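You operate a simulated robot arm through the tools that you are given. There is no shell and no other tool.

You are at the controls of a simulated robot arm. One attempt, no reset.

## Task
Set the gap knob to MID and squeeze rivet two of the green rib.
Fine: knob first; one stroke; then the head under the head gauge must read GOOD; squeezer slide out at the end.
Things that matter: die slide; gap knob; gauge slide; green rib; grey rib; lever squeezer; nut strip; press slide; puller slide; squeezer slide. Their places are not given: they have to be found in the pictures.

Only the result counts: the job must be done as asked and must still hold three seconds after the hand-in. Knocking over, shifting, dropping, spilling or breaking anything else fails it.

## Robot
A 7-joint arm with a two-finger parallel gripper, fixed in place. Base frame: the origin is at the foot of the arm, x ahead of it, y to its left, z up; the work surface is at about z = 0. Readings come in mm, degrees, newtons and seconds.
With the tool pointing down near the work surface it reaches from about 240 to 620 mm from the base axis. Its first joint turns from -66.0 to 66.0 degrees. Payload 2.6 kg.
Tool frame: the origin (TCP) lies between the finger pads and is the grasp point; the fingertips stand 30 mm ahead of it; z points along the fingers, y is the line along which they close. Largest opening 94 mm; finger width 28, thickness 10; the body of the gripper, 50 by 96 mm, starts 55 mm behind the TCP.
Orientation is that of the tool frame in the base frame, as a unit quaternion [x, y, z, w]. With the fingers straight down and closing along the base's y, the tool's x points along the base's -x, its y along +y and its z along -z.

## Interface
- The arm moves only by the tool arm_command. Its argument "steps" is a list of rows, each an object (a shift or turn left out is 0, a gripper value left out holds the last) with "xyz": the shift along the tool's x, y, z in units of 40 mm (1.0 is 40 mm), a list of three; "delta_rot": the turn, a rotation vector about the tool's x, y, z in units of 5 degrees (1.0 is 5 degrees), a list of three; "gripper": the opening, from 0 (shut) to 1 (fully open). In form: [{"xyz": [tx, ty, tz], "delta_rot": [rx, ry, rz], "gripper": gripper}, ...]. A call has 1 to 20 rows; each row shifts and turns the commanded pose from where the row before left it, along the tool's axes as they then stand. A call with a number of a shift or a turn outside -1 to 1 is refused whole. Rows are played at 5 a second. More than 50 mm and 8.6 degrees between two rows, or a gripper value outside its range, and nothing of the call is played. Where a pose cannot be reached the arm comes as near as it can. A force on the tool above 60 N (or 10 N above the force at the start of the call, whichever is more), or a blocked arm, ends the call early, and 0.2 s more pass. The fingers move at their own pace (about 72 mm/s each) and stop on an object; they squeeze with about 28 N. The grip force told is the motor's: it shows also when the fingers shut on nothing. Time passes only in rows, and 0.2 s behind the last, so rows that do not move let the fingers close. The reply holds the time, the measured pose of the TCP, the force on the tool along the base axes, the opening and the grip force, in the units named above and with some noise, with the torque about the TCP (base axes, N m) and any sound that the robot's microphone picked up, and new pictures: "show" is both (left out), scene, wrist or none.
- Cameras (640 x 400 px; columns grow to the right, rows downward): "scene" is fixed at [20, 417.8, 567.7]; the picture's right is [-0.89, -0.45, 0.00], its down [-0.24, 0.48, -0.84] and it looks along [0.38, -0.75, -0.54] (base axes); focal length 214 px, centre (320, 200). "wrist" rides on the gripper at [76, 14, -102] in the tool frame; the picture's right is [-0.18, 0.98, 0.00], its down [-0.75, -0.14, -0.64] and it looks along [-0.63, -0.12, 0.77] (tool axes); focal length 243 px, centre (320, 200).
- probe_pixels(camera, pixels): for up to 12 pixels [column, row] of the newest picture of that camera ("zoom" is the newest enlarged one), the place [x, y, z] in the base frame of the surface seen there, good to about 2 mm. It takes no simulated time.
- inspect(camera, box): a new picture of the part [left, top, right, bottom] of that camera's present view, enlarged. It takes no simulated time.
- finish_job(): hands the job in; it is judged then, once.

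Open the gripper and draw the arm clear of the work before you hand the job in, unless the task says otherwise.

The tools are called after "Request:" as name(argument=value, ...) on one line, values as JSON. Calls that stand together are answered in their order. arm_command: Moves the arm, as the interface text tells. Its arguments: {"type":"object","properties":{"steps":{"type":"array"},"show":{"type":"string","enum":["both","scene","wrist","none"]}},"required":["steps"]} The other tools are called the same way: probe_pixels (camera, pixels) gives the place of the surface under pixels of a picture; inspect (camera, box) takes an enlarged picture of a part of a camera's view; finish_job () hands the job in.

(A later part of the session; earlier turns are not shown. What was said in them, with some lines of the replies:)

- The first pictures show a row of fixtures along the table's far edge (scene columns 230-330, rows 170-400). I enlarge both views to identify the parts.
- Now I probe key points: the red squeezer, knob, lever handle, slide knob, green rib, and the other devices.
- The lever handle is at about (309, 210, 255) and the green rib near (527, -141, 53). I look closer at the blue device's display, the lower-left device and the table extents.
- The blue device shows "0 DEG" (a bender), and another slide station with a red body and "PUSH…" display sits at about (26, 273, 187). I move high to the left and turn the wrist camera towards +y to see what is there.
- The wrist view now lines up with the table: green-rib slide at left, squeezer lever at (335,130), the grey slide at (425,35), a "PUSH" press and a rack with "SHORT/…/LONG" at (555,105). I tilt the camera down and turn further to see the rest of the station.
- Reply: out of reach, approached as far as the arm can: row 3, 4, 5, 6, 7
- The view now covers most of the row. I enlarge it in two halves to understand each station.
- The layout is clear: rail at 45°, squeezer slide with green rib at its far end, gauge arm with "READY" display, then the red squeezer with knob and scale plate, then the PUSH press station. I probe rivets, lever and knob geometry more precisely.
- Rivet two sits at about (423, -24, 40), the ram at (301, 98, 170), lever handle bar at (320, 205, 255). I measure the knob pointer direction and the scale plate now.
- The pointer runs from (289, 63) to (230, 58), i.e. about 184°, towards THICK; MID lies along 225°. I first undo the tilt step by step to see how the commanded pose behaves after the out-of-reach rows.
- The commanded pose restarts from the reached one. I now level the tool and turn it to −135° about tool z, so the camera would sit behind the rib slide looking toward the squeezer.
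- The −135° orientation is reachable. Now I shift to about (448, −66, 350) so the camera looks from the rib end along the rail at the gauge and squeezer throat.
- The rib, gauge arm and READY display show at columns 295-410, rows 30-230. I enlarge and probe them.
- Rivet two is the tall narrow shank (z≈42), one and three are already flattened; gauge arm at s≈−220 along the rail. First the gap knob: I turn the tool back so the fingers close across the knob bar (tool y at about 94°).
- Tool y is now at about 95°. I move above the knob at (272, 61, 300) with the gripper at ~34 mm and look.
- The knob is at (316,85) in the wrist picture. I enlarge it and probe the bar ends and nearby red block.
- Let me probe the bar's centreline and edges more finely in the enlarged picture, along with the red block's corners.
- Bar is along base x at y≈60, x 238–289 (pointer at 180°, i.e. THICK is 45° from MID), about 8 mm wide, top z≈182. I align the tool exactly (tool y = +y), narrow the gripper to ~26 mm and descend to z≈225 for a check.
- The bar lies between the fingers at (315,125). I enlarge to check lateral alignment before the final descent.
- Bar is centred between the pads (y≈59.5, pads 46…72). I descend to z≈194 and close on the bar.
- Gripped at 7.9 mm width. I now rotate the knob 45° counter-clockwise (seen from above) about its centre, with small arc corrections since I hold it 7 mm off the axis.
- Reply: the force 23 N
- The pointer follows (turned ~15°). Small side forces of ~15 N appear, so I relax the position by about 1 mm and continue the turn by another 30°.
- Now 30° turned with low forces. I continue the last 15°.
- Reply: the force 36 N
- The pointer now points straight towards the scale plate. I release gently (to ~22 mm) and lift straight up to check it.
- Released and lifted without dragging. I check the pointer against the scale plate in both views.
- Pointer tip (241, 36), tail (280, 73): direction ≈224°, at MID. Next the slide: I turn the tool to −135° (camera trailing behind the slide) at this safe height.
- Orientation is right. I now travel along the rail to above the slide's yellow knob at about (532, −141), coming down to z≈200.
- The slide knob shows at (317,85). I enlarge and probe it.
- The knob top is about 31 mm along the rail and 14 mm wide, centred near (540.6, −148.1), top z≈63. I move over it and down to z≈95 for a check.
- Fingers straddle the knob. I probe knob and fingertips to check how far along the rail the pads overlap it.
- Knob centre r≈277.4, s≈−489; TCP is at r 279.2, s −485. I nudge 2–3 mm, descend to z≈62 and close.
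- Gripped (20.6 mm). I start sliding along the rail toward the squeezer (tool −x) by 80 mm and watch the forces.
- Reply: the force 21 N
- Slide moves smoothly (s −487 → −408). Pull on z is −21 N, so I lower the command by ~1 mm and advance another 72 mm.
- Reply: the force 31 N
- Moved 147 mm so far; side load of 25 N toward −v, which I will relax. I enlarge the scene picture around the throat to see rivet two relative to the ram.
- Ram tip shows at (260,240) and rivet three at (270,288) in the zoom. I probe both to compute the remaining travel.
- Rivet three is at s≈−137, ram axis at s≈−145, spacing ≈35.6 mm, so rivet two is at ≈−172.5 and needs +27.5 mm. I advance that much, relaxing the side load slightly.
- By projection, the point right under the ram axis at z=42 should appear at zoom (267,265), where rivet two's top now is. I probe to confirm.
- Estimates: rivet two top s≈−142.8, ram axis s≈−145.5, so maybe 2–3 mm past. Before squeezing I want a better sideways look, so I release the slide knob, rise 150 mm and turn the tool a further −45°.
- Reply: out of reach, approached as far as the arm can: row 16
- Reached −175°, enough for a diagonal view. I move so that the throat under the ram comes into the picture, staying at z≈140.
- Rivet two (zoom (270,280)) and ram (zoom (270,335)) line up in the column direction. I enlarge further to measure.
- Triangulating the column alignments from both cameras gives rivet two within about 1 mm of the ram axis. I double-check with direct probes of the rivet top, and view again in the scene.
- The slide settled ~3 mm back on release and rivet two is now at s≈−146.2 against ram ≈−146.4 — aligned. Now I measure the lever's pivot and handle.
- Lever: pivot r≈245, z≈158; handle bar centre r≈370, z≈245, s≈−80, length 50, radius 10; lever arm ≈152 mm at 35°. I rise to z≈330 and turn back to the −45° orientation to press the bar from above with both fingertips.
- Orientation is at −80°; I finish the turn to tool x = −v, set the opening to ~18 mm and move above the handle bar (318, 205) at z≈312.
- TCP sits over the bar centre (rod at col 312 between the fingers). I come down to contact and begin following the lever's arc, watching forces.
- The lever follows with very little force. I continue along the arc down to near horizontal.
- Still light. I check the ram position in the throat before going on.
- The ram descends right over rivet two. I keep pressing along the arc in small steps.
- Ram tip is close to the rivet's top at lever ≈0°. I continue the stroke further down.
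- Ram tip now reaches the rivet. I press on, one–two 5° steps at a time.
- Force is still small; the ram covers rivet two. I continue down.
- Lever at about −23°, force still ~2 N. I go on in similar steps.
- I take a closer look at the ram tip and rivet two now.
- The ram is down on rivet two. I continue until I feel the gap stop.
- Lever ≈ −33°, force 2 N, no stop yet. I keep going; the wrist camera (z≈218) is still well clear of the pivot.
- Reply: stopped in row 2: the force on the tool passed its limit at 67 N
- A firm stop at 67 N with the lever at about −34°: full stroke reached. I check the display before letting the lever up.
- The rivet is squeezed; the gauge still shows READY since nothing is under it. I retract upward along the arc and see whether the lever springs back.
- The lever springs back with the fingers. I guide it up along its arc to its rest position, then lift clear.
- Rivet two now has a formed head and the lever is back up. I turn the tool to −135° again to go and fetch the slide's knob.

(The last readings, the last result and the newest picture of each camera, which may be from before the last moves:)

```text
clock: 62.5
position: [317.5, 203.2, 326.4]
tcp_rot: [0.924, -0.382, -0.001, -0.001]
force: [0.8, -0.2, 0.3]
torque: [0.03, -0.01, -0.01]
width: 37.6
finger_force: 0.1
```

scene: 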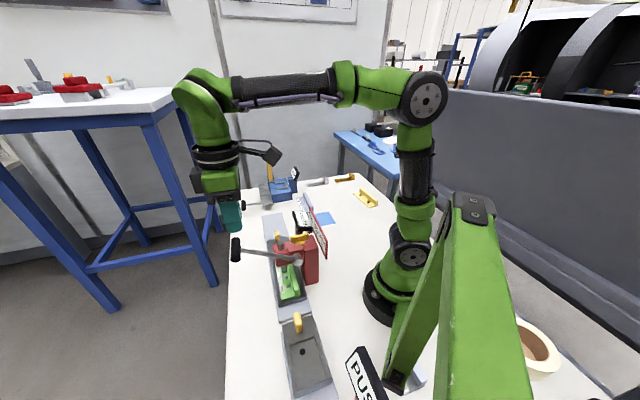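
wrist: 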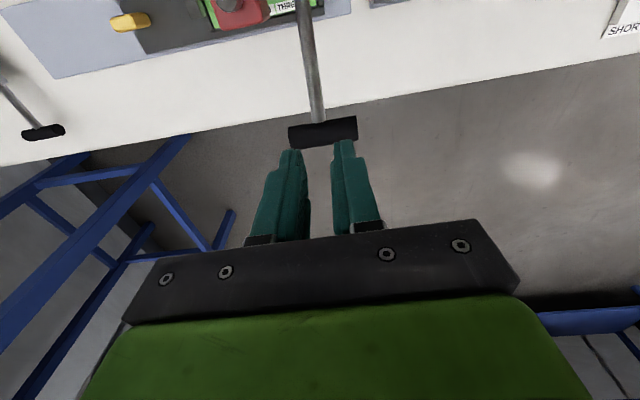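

Orientation is right. I move horizontally at z≈326 to above the slide knob, then descend to z≈200.

Request:
arm_command(steps=[{"xyz": [0.827, 0.33, 0]}, {"xyz": [0.827, 0.33, 0]}, {"xyz": [0.827, 0.33, 0]}, {"xyz": [0.827, 0.33, 0]}, {"xyz": [0.827, 0.33, 0]}, {"xyz": [0.827, 0.33, 0]}, {"xyz": [0.827, 0.33, 0]}, {"xyz": [0, 0, 0.8]}, {"xyz": [0, 0, 0.8]}, {"xyz": [0, 0, 0.8]}, {"xyz": [0, 0, 0.8]}, {}])

```text
clock: 65.0
position: [414.9, -25.8, 195.9]
tcp_rot: [0.924, -0.382, -0.001, 0.0]
force: [0.7, -0.3, 0.2]
torque: [0.01, 0.0, 0.04]
width: 37.7
finger_force: 0.1
```

scene: 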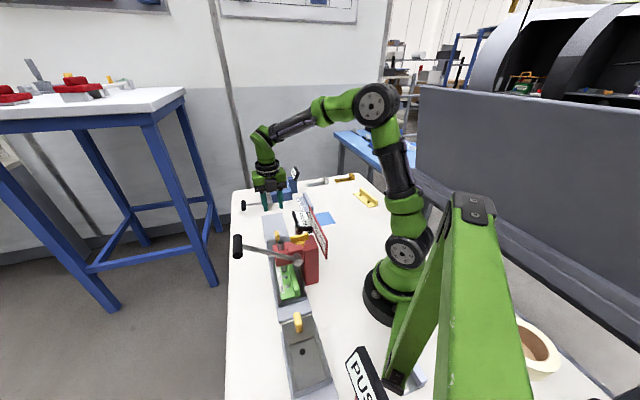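
wrist: 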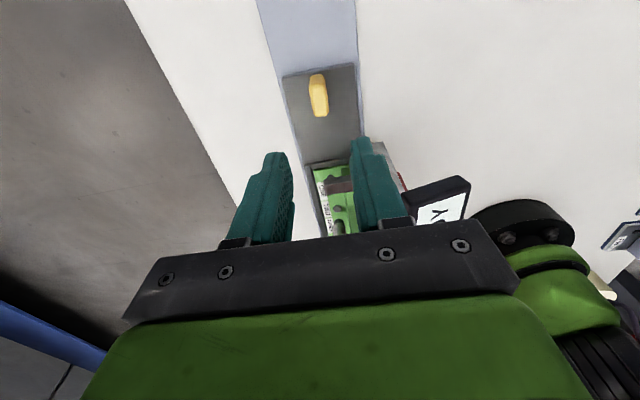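

The slide knob is at (318,95), between the fingers. I probe it before going down.

Request:
probe_pixels(camera="wrist", pixels=[[316, 78], [318, 90], [320, 108], [321, 114], [312, 98], [327, 98], [319, 100]])

Request:
inspect(camera="wrist", box=[280, 60, 480, 240])

```text
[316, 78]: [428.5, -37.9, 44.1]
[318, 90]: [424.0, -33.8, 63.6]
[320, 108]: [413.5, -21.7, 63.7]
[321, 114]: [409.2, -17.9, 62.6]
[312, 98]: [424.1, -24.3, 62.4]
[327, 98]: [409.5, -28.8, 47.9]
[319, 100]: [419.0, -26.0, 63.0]
```

```text
2.22 times, centred on (380, 150) of wrist
```

zoom: 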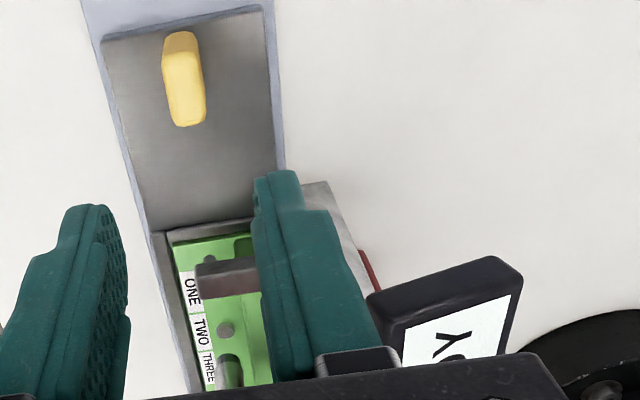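

Knob centre s≈−314, r≈277; the TCP is within 2 mm. I descend to z≈64 and grip.

Request:
arm_command(steps=[{"xyz": [0.04, -0.035, 0.85]}, {"xyz": [0, 0, 0.85]}, {"xyz": [0, 0, 0.85]}, {"xyz": [0, 0, 0.4]}, {"xyz": [0, 0, 0.33]}, {}, {"gripper": 0}, {"gripper": 0}, {"gripper": 0}])

```text
clock: 67.0
position: [416.9, -26.0, 66.3]
tcp_rot: [0.924, -0.383, -0.002, 0.0]
force: [-5.3, -5.9, 1.4]
torque: [-0.03, -0.03, 0.0]
width: 20.2
finger_force: 45.1
```

scene: 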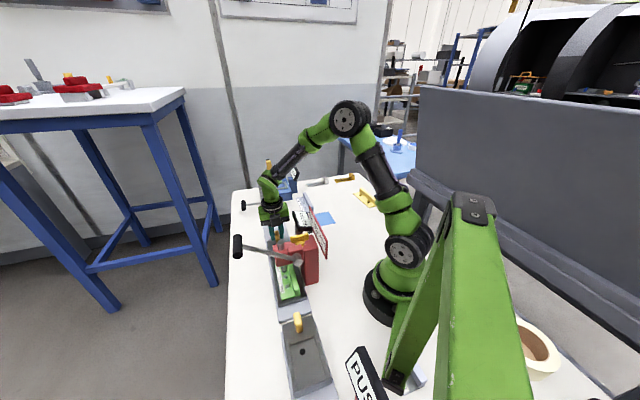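
wrist: 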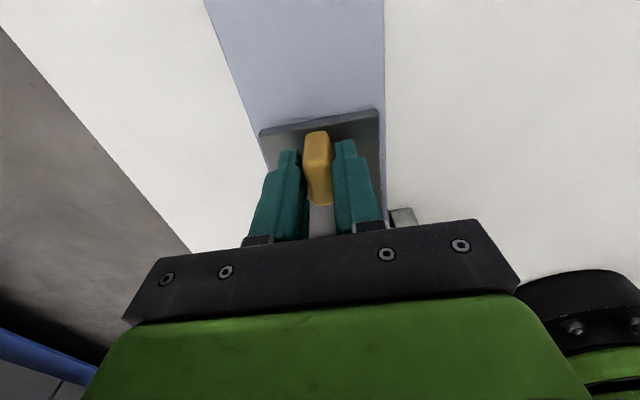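

Gripped again. I pull the slide back (tool +x) about 60 mm to bring rivet two near the gauge arm, then look at display and alignment.

Request:
arm_command(steps=[{"xyz": [0.3, 0, 0]}, {"xyz": [0.3, 0, 0]}, {"xyz": [0.3, 0, 0]}, {"xyz": [0.3, 0, 0]}, {"xyz": [0.3, 0, 0]}, {}])

Request:
inspect(camera="scene", box=[255, 190, 335, 290])

```text
clock: 68.5
position: [459.5, -68.5, 66.1]
tcp_rot: [0.924, -0.383, -0.001, 0.0]
force: [-9.7, -7.2, 10.5]
torque: [0.66, 0.74, -0.07]
width: 20.2
finger_force: 44.7
```

scene: 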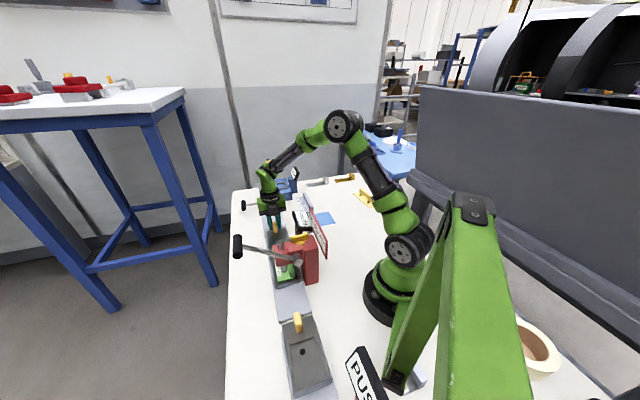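
wrist: 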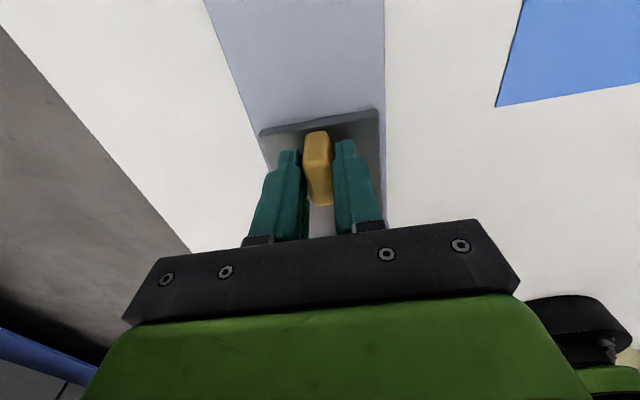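

```text
4.00 times, centred on (295, 240) of scene
```

zoom: 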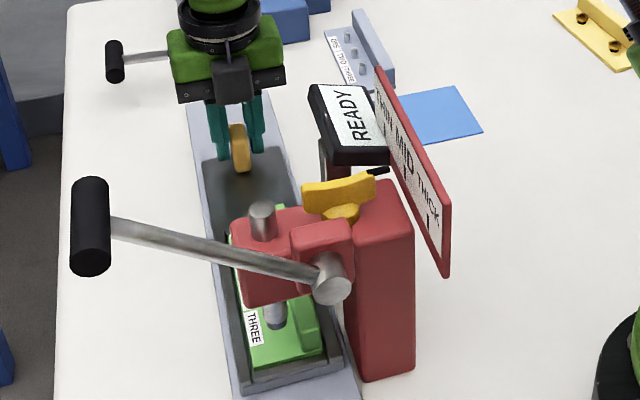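

Moved 60 mm; rivet two at s≈−206, display still READY. I inch further back in ~4 mm steps, checking the display.

Request:
arm_command(steps=[{"xyz": [0.1, 0, 0]}, {}, {}], show="scene")

Request:
inspect(camera="scene", box=[270, 195, 330, 240])

```text
clock: 69.2
position: [460.8, -72.4, 66.1]
tcp_rot: [0.924, -0.382, -0.001, 0.0]
force: [-5.9, -8.0, 2.5]
torque: [-0.1, -0.07, -0.09]
width: 20.0
finger_force: 44.1
```

scene: 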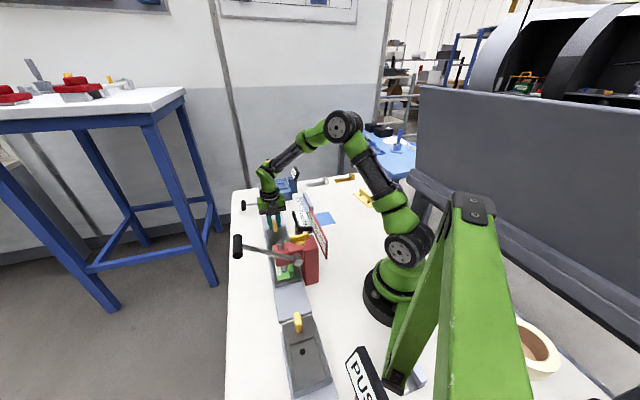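

```text
8.89 times, centred on (300, 218) of scene
```

zoom: 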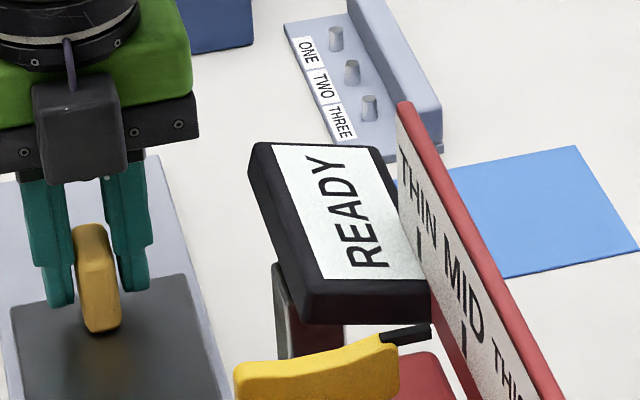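

Rivet two at ≈−210, still READY. Another 4 mm.

Request:
arm_command(steps=[{"xyz": [0.1, 0, 0]}, {}, {}], show="scene")

Request:
inspect(camera="scene", box=[270, 195, 330, 240])

```text
clock: 70.0
position: [464.4, -73.9, 66.4]
tcp_rot: [0.924, -0.382, -0.002, 0.0]
force: [-5.5, -10.1, -3.7]
torque: [-0.43, -0.41, -0.05]
width: 20.1
finger_force: 44.9
```

scene: 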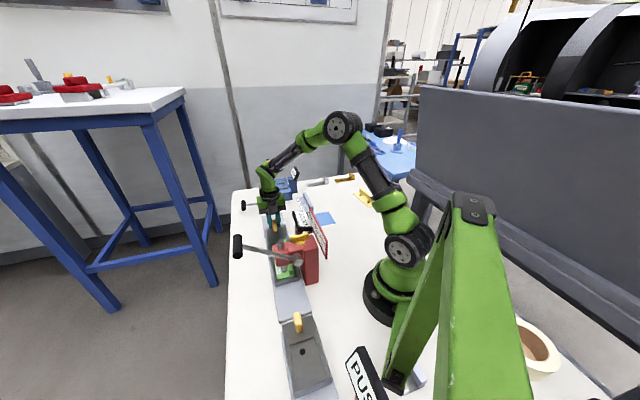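

```text
8.89 times, centred on (300, 218) of scene
```

zoom: 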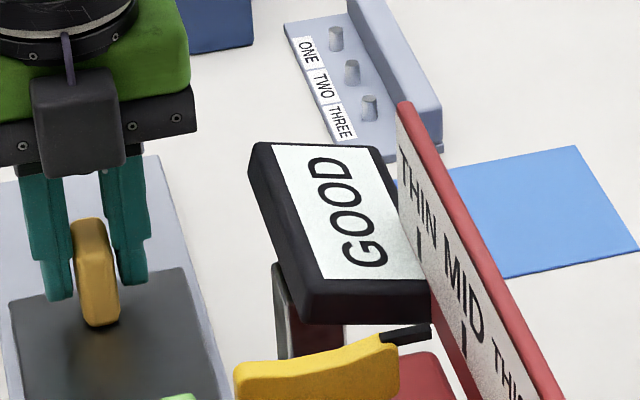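

The display reads GOOD with rivet two under the gauge. I hold here a second to let the reading register.

Request:
arm_command(steps=[{"xyz": [0.02, 0, 0]}, {}, {}, {}, {}, {}, {}, {}], show="scene")

Request:
inspect(camera="scene", box=[270, 195, 330, 240])

```text
clock: 71.8
position: [465.1, -74.8, 66.7]
tcp_rot: [0.924, -0.383, -0.003, 0.001]
force: [-7.6, -12.0, -12.2]
torque: [-0.16, -0.2, 0.01]
width: 20.1
finger_force: 44.6
```

scene: 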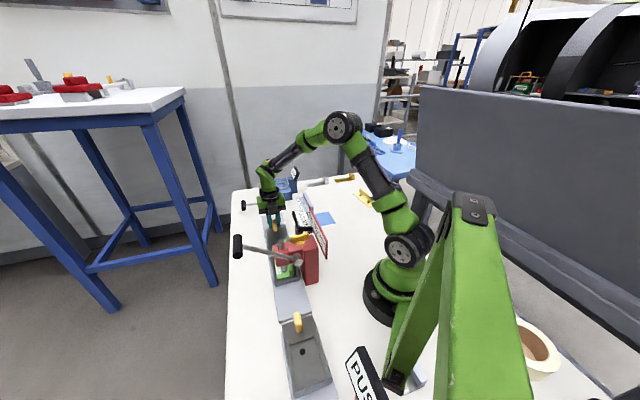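

```text
8.89 times, centred on (300, 218) of scene
```

zoom: 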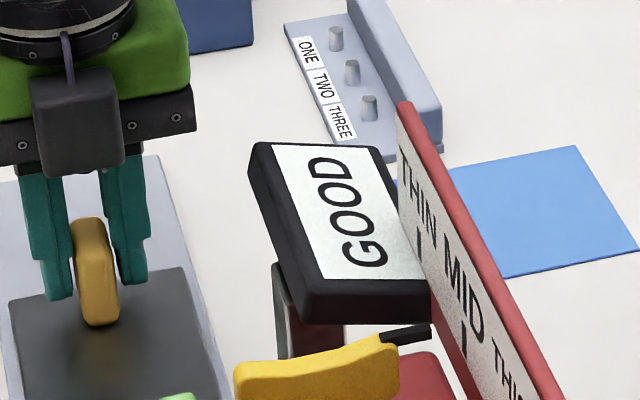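

GOOD is steady. Now I slide the tray all the way out to its starting position (~105 mm further, tool +x).

Request:
arm_command(steps=[{"xyz": [0.375, 0.02, 0.015]}, {"xyz": [0.375, 0, 0]}, {"xyz": [0.375, 0, 0]}, {"xyz": [0.375, 0, 0]}, {"xyz": [0.375, 0, 0]}, {"xyz": [0.375, 0, 0]}, {"xyz": [0.38, 0, 0]}, {}])

Request:
inspect(camera="scene", box=[235, 185, 335, 260])

```text
clock: 73.7
position: [541.8, -150.0, 65.6]
tcp_rot: [0.924, -0.381, 0.0, 0.0]
force: [-4.2, -5.7, 12.6]
torque: [0.31, 0.37, -0.24]
width: 20.2
finger_force: 45.6
```

scene: 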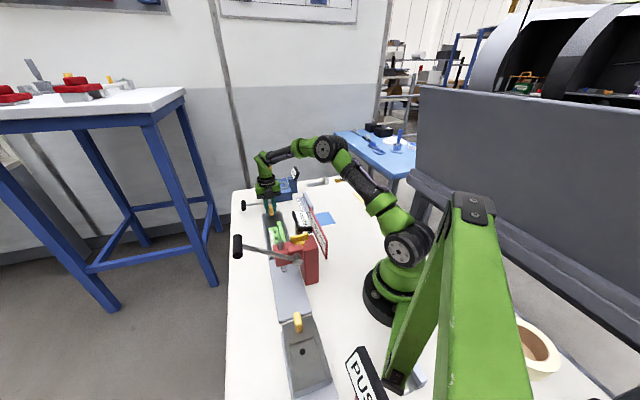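
wrist: 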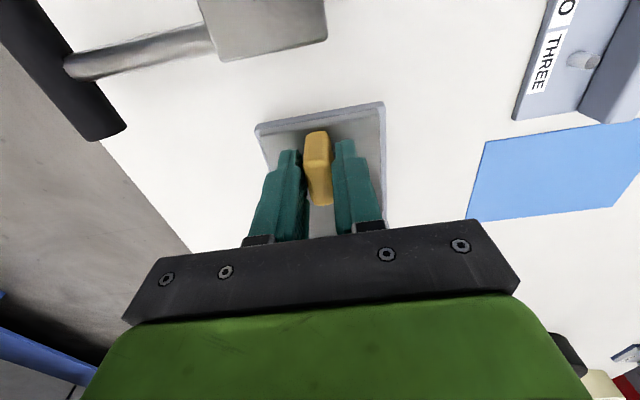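

```text
5.33 times, centred on (285, 222) of scene
```

zoom: 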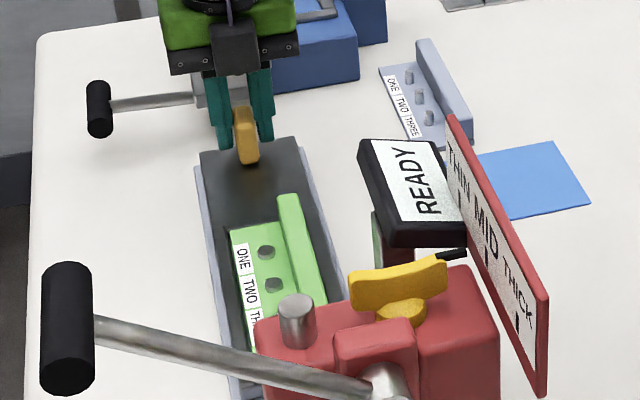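

The slide is back out (s≈−489) and the display shows READY. I release the knob and rise straight up.

Request:
arm_command(steps=[{"gripper": 0.4}, {"gripper": 0.4}, {"gripper": 0.4}, {"xyz": [0, 0, -0.5]}, {"xyz": [0, 0, -0.8]}, {"xyz": [0, 0, -0.9]}, {"xyz": [0, 0, -0.9]}, {"xyz": [0, 0, -0.6]}])

Request:
inspect(camera="wrist", box=[250, 30, 390, 240])

Request:
inspect(camera="scene", box=[225, 190, 335, 270])

```text
clock: 75.5
position: [538.7, -152.6, 213.3]
tcp_rot: [0.923, -0.384, -0.002, -0.001]
force: [0.3, -0.4, -0.3]
torque: [0.0, 0.03, -0.01]
width: 37.9
finger_force: 0.1
```

scene: 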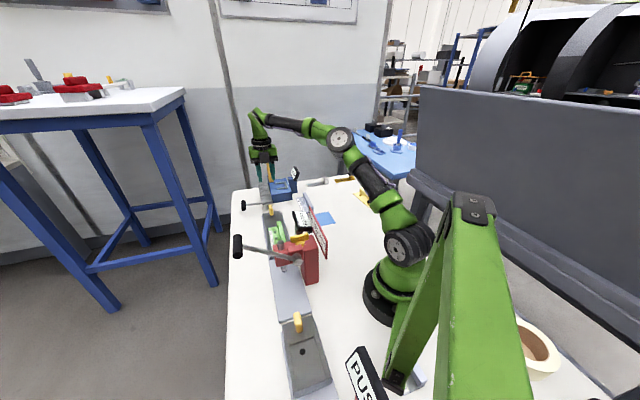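
wrist: 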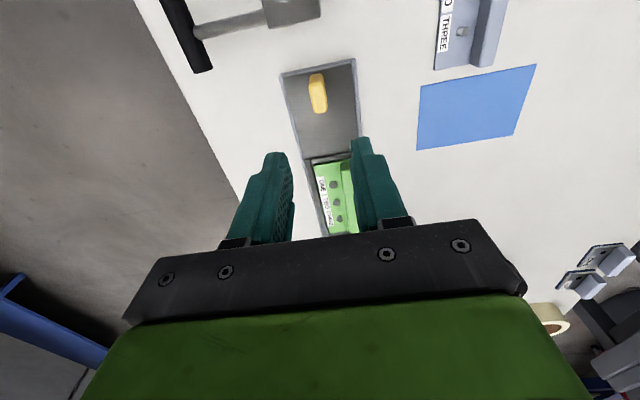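

```text
1.90 times, centred on (320, 135) of wrist
```

zoom: 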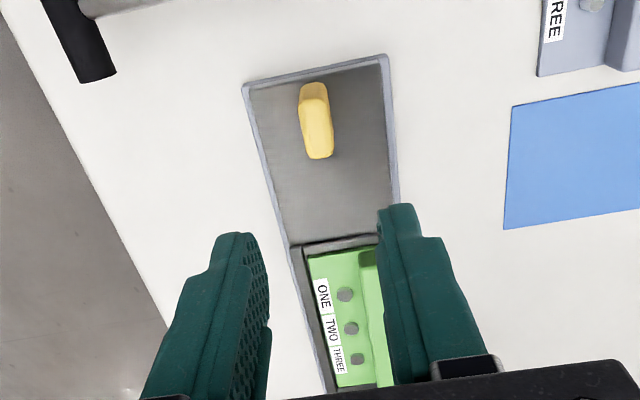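

```text
5.00 times, centred on (280, 230) of scene
```

zoom: 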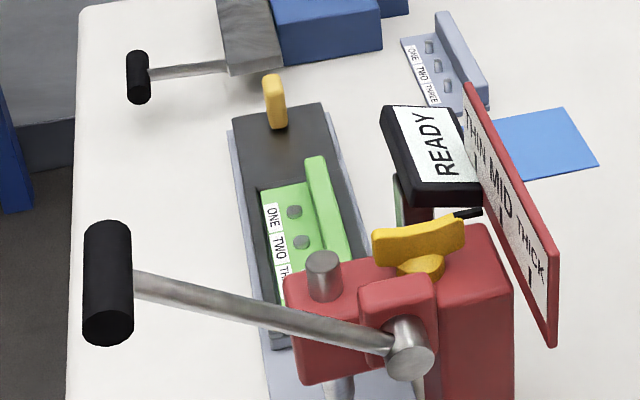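

Everything is back: lever at rest (238,246), knob at MID, three heads formed. I verify the slide's position by probing the knob and rail end.

Request:
probe_pixels(camera="wrist", pixels=[[319, 102], [318, 90], [317, 80], [320, 112], [282, 75], [355, 60], [285, 78], [353, 65], [334, 185], [337, 203], [339, 218]])

Request:
probe_pixels(camera="scene", pixels=[[271, 210], [271, 208], [268, 214], [273, 212], [276, 235], [238, 246], [262, 215]])

```text
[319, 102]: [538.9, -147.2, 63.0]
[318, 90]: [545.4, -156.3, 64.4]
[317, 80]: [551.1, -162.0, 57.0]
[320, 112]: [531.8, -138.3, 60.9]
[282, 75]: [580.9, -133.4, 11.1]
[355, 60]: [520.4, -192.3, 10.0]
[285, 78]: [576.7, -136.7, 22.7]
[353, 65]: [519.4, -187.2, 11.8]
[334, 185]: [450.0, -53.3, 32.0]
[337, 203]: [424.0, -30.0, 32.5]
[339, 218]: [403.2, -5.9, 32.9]
```

```text
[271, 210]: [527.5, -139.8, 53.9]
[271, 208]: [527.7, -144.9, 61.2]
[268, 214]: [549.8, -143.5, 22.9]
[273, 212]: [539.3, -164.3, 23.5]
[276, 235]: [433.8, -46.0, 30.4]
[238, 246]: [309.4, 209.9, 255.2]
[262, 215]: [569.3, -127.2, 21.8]
```

Slide, lever and rib positions match the start within ~1 mm (e.g. scene (271,210) → (527.5, −139.8) vs (527.0, −140.8)). I open the gripper fully and draw the arm up and clear.

Request:
arm_command(steps=[{"xyz": [0, 0, -0.9]}, {"xyz": [0, 0, -0.9]}, {"xyz": [0, 0, -0.9]}, {"xyz": [-0.6, 0.5, -0.6], "gripper": 1.0}, {"xyz": [-0.7, 0.5, -0.3]}, {"xyz": [-0.7, 0.5, -0.2]}, {}, {}])

Request:
inspect(camera="scene", box=[225, 190, 335, 270])

```text
clock: 77.2
position: [439.4, -136.3, 260.1]
tcp_rot: [0.924, -0.383, 0.0, 0.0]
force: [-0.3, -0.2, -0.8]
torque: [0.0, 0.03, -0.02]
width: 94.0
finger_force: 0.1
out of reach, approached as far as the arm can: row 1, 2, 3
```

scene: 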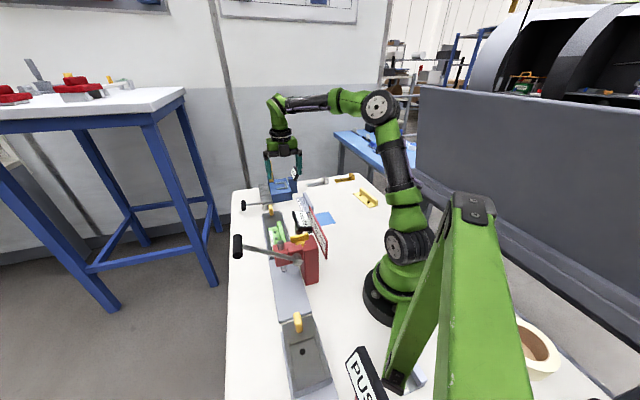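
wrist: 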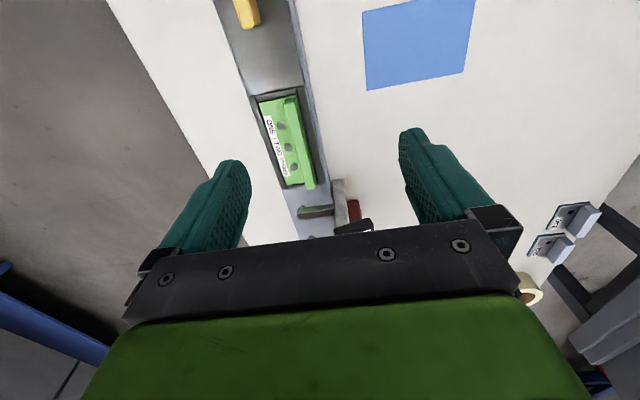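

```text
5.00 times, centred on (280, 230) of scene
```

zoom: 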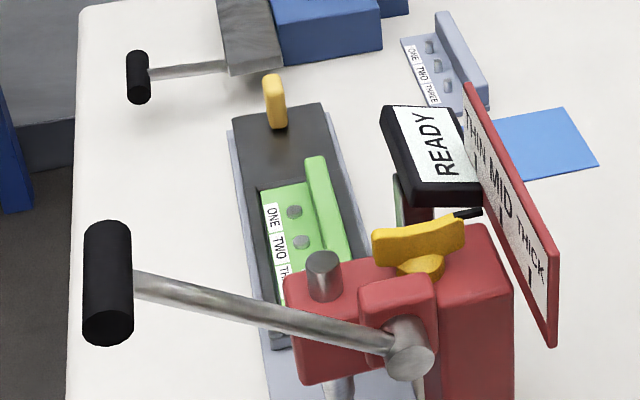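

The arm stands clear at z≈260 with open gripper; knob at MID, rivet two squeezed with one stroke and gauged GOOD, slide out, lever at rest, nothing else moved. I hand the job in.

Request:
finish_job()

```text
The job is handed in.
```

The job is done and handed in; I don't have the judge's result.

- **Gap knob:** I turned it from THICK to MID first. The pointer measured within about 1° of the MID mark.
- **Squeeze:** I pushed the squeezer slide in until rivet two was within about 1 mm of the ram axis. I then made one full lever stroke to the hard stop, and the lever sprang back to rest.
- **Head gauge:** With rivet two under the gauge, the display read GOOD and was still GOOD after a further second and a half.
- **Squeezer slide:** It is back out at its starting position, to within about 1 mm.

The gripper is open and the arm is clear of the work. In the last pictures nothing else on the table looked moved.
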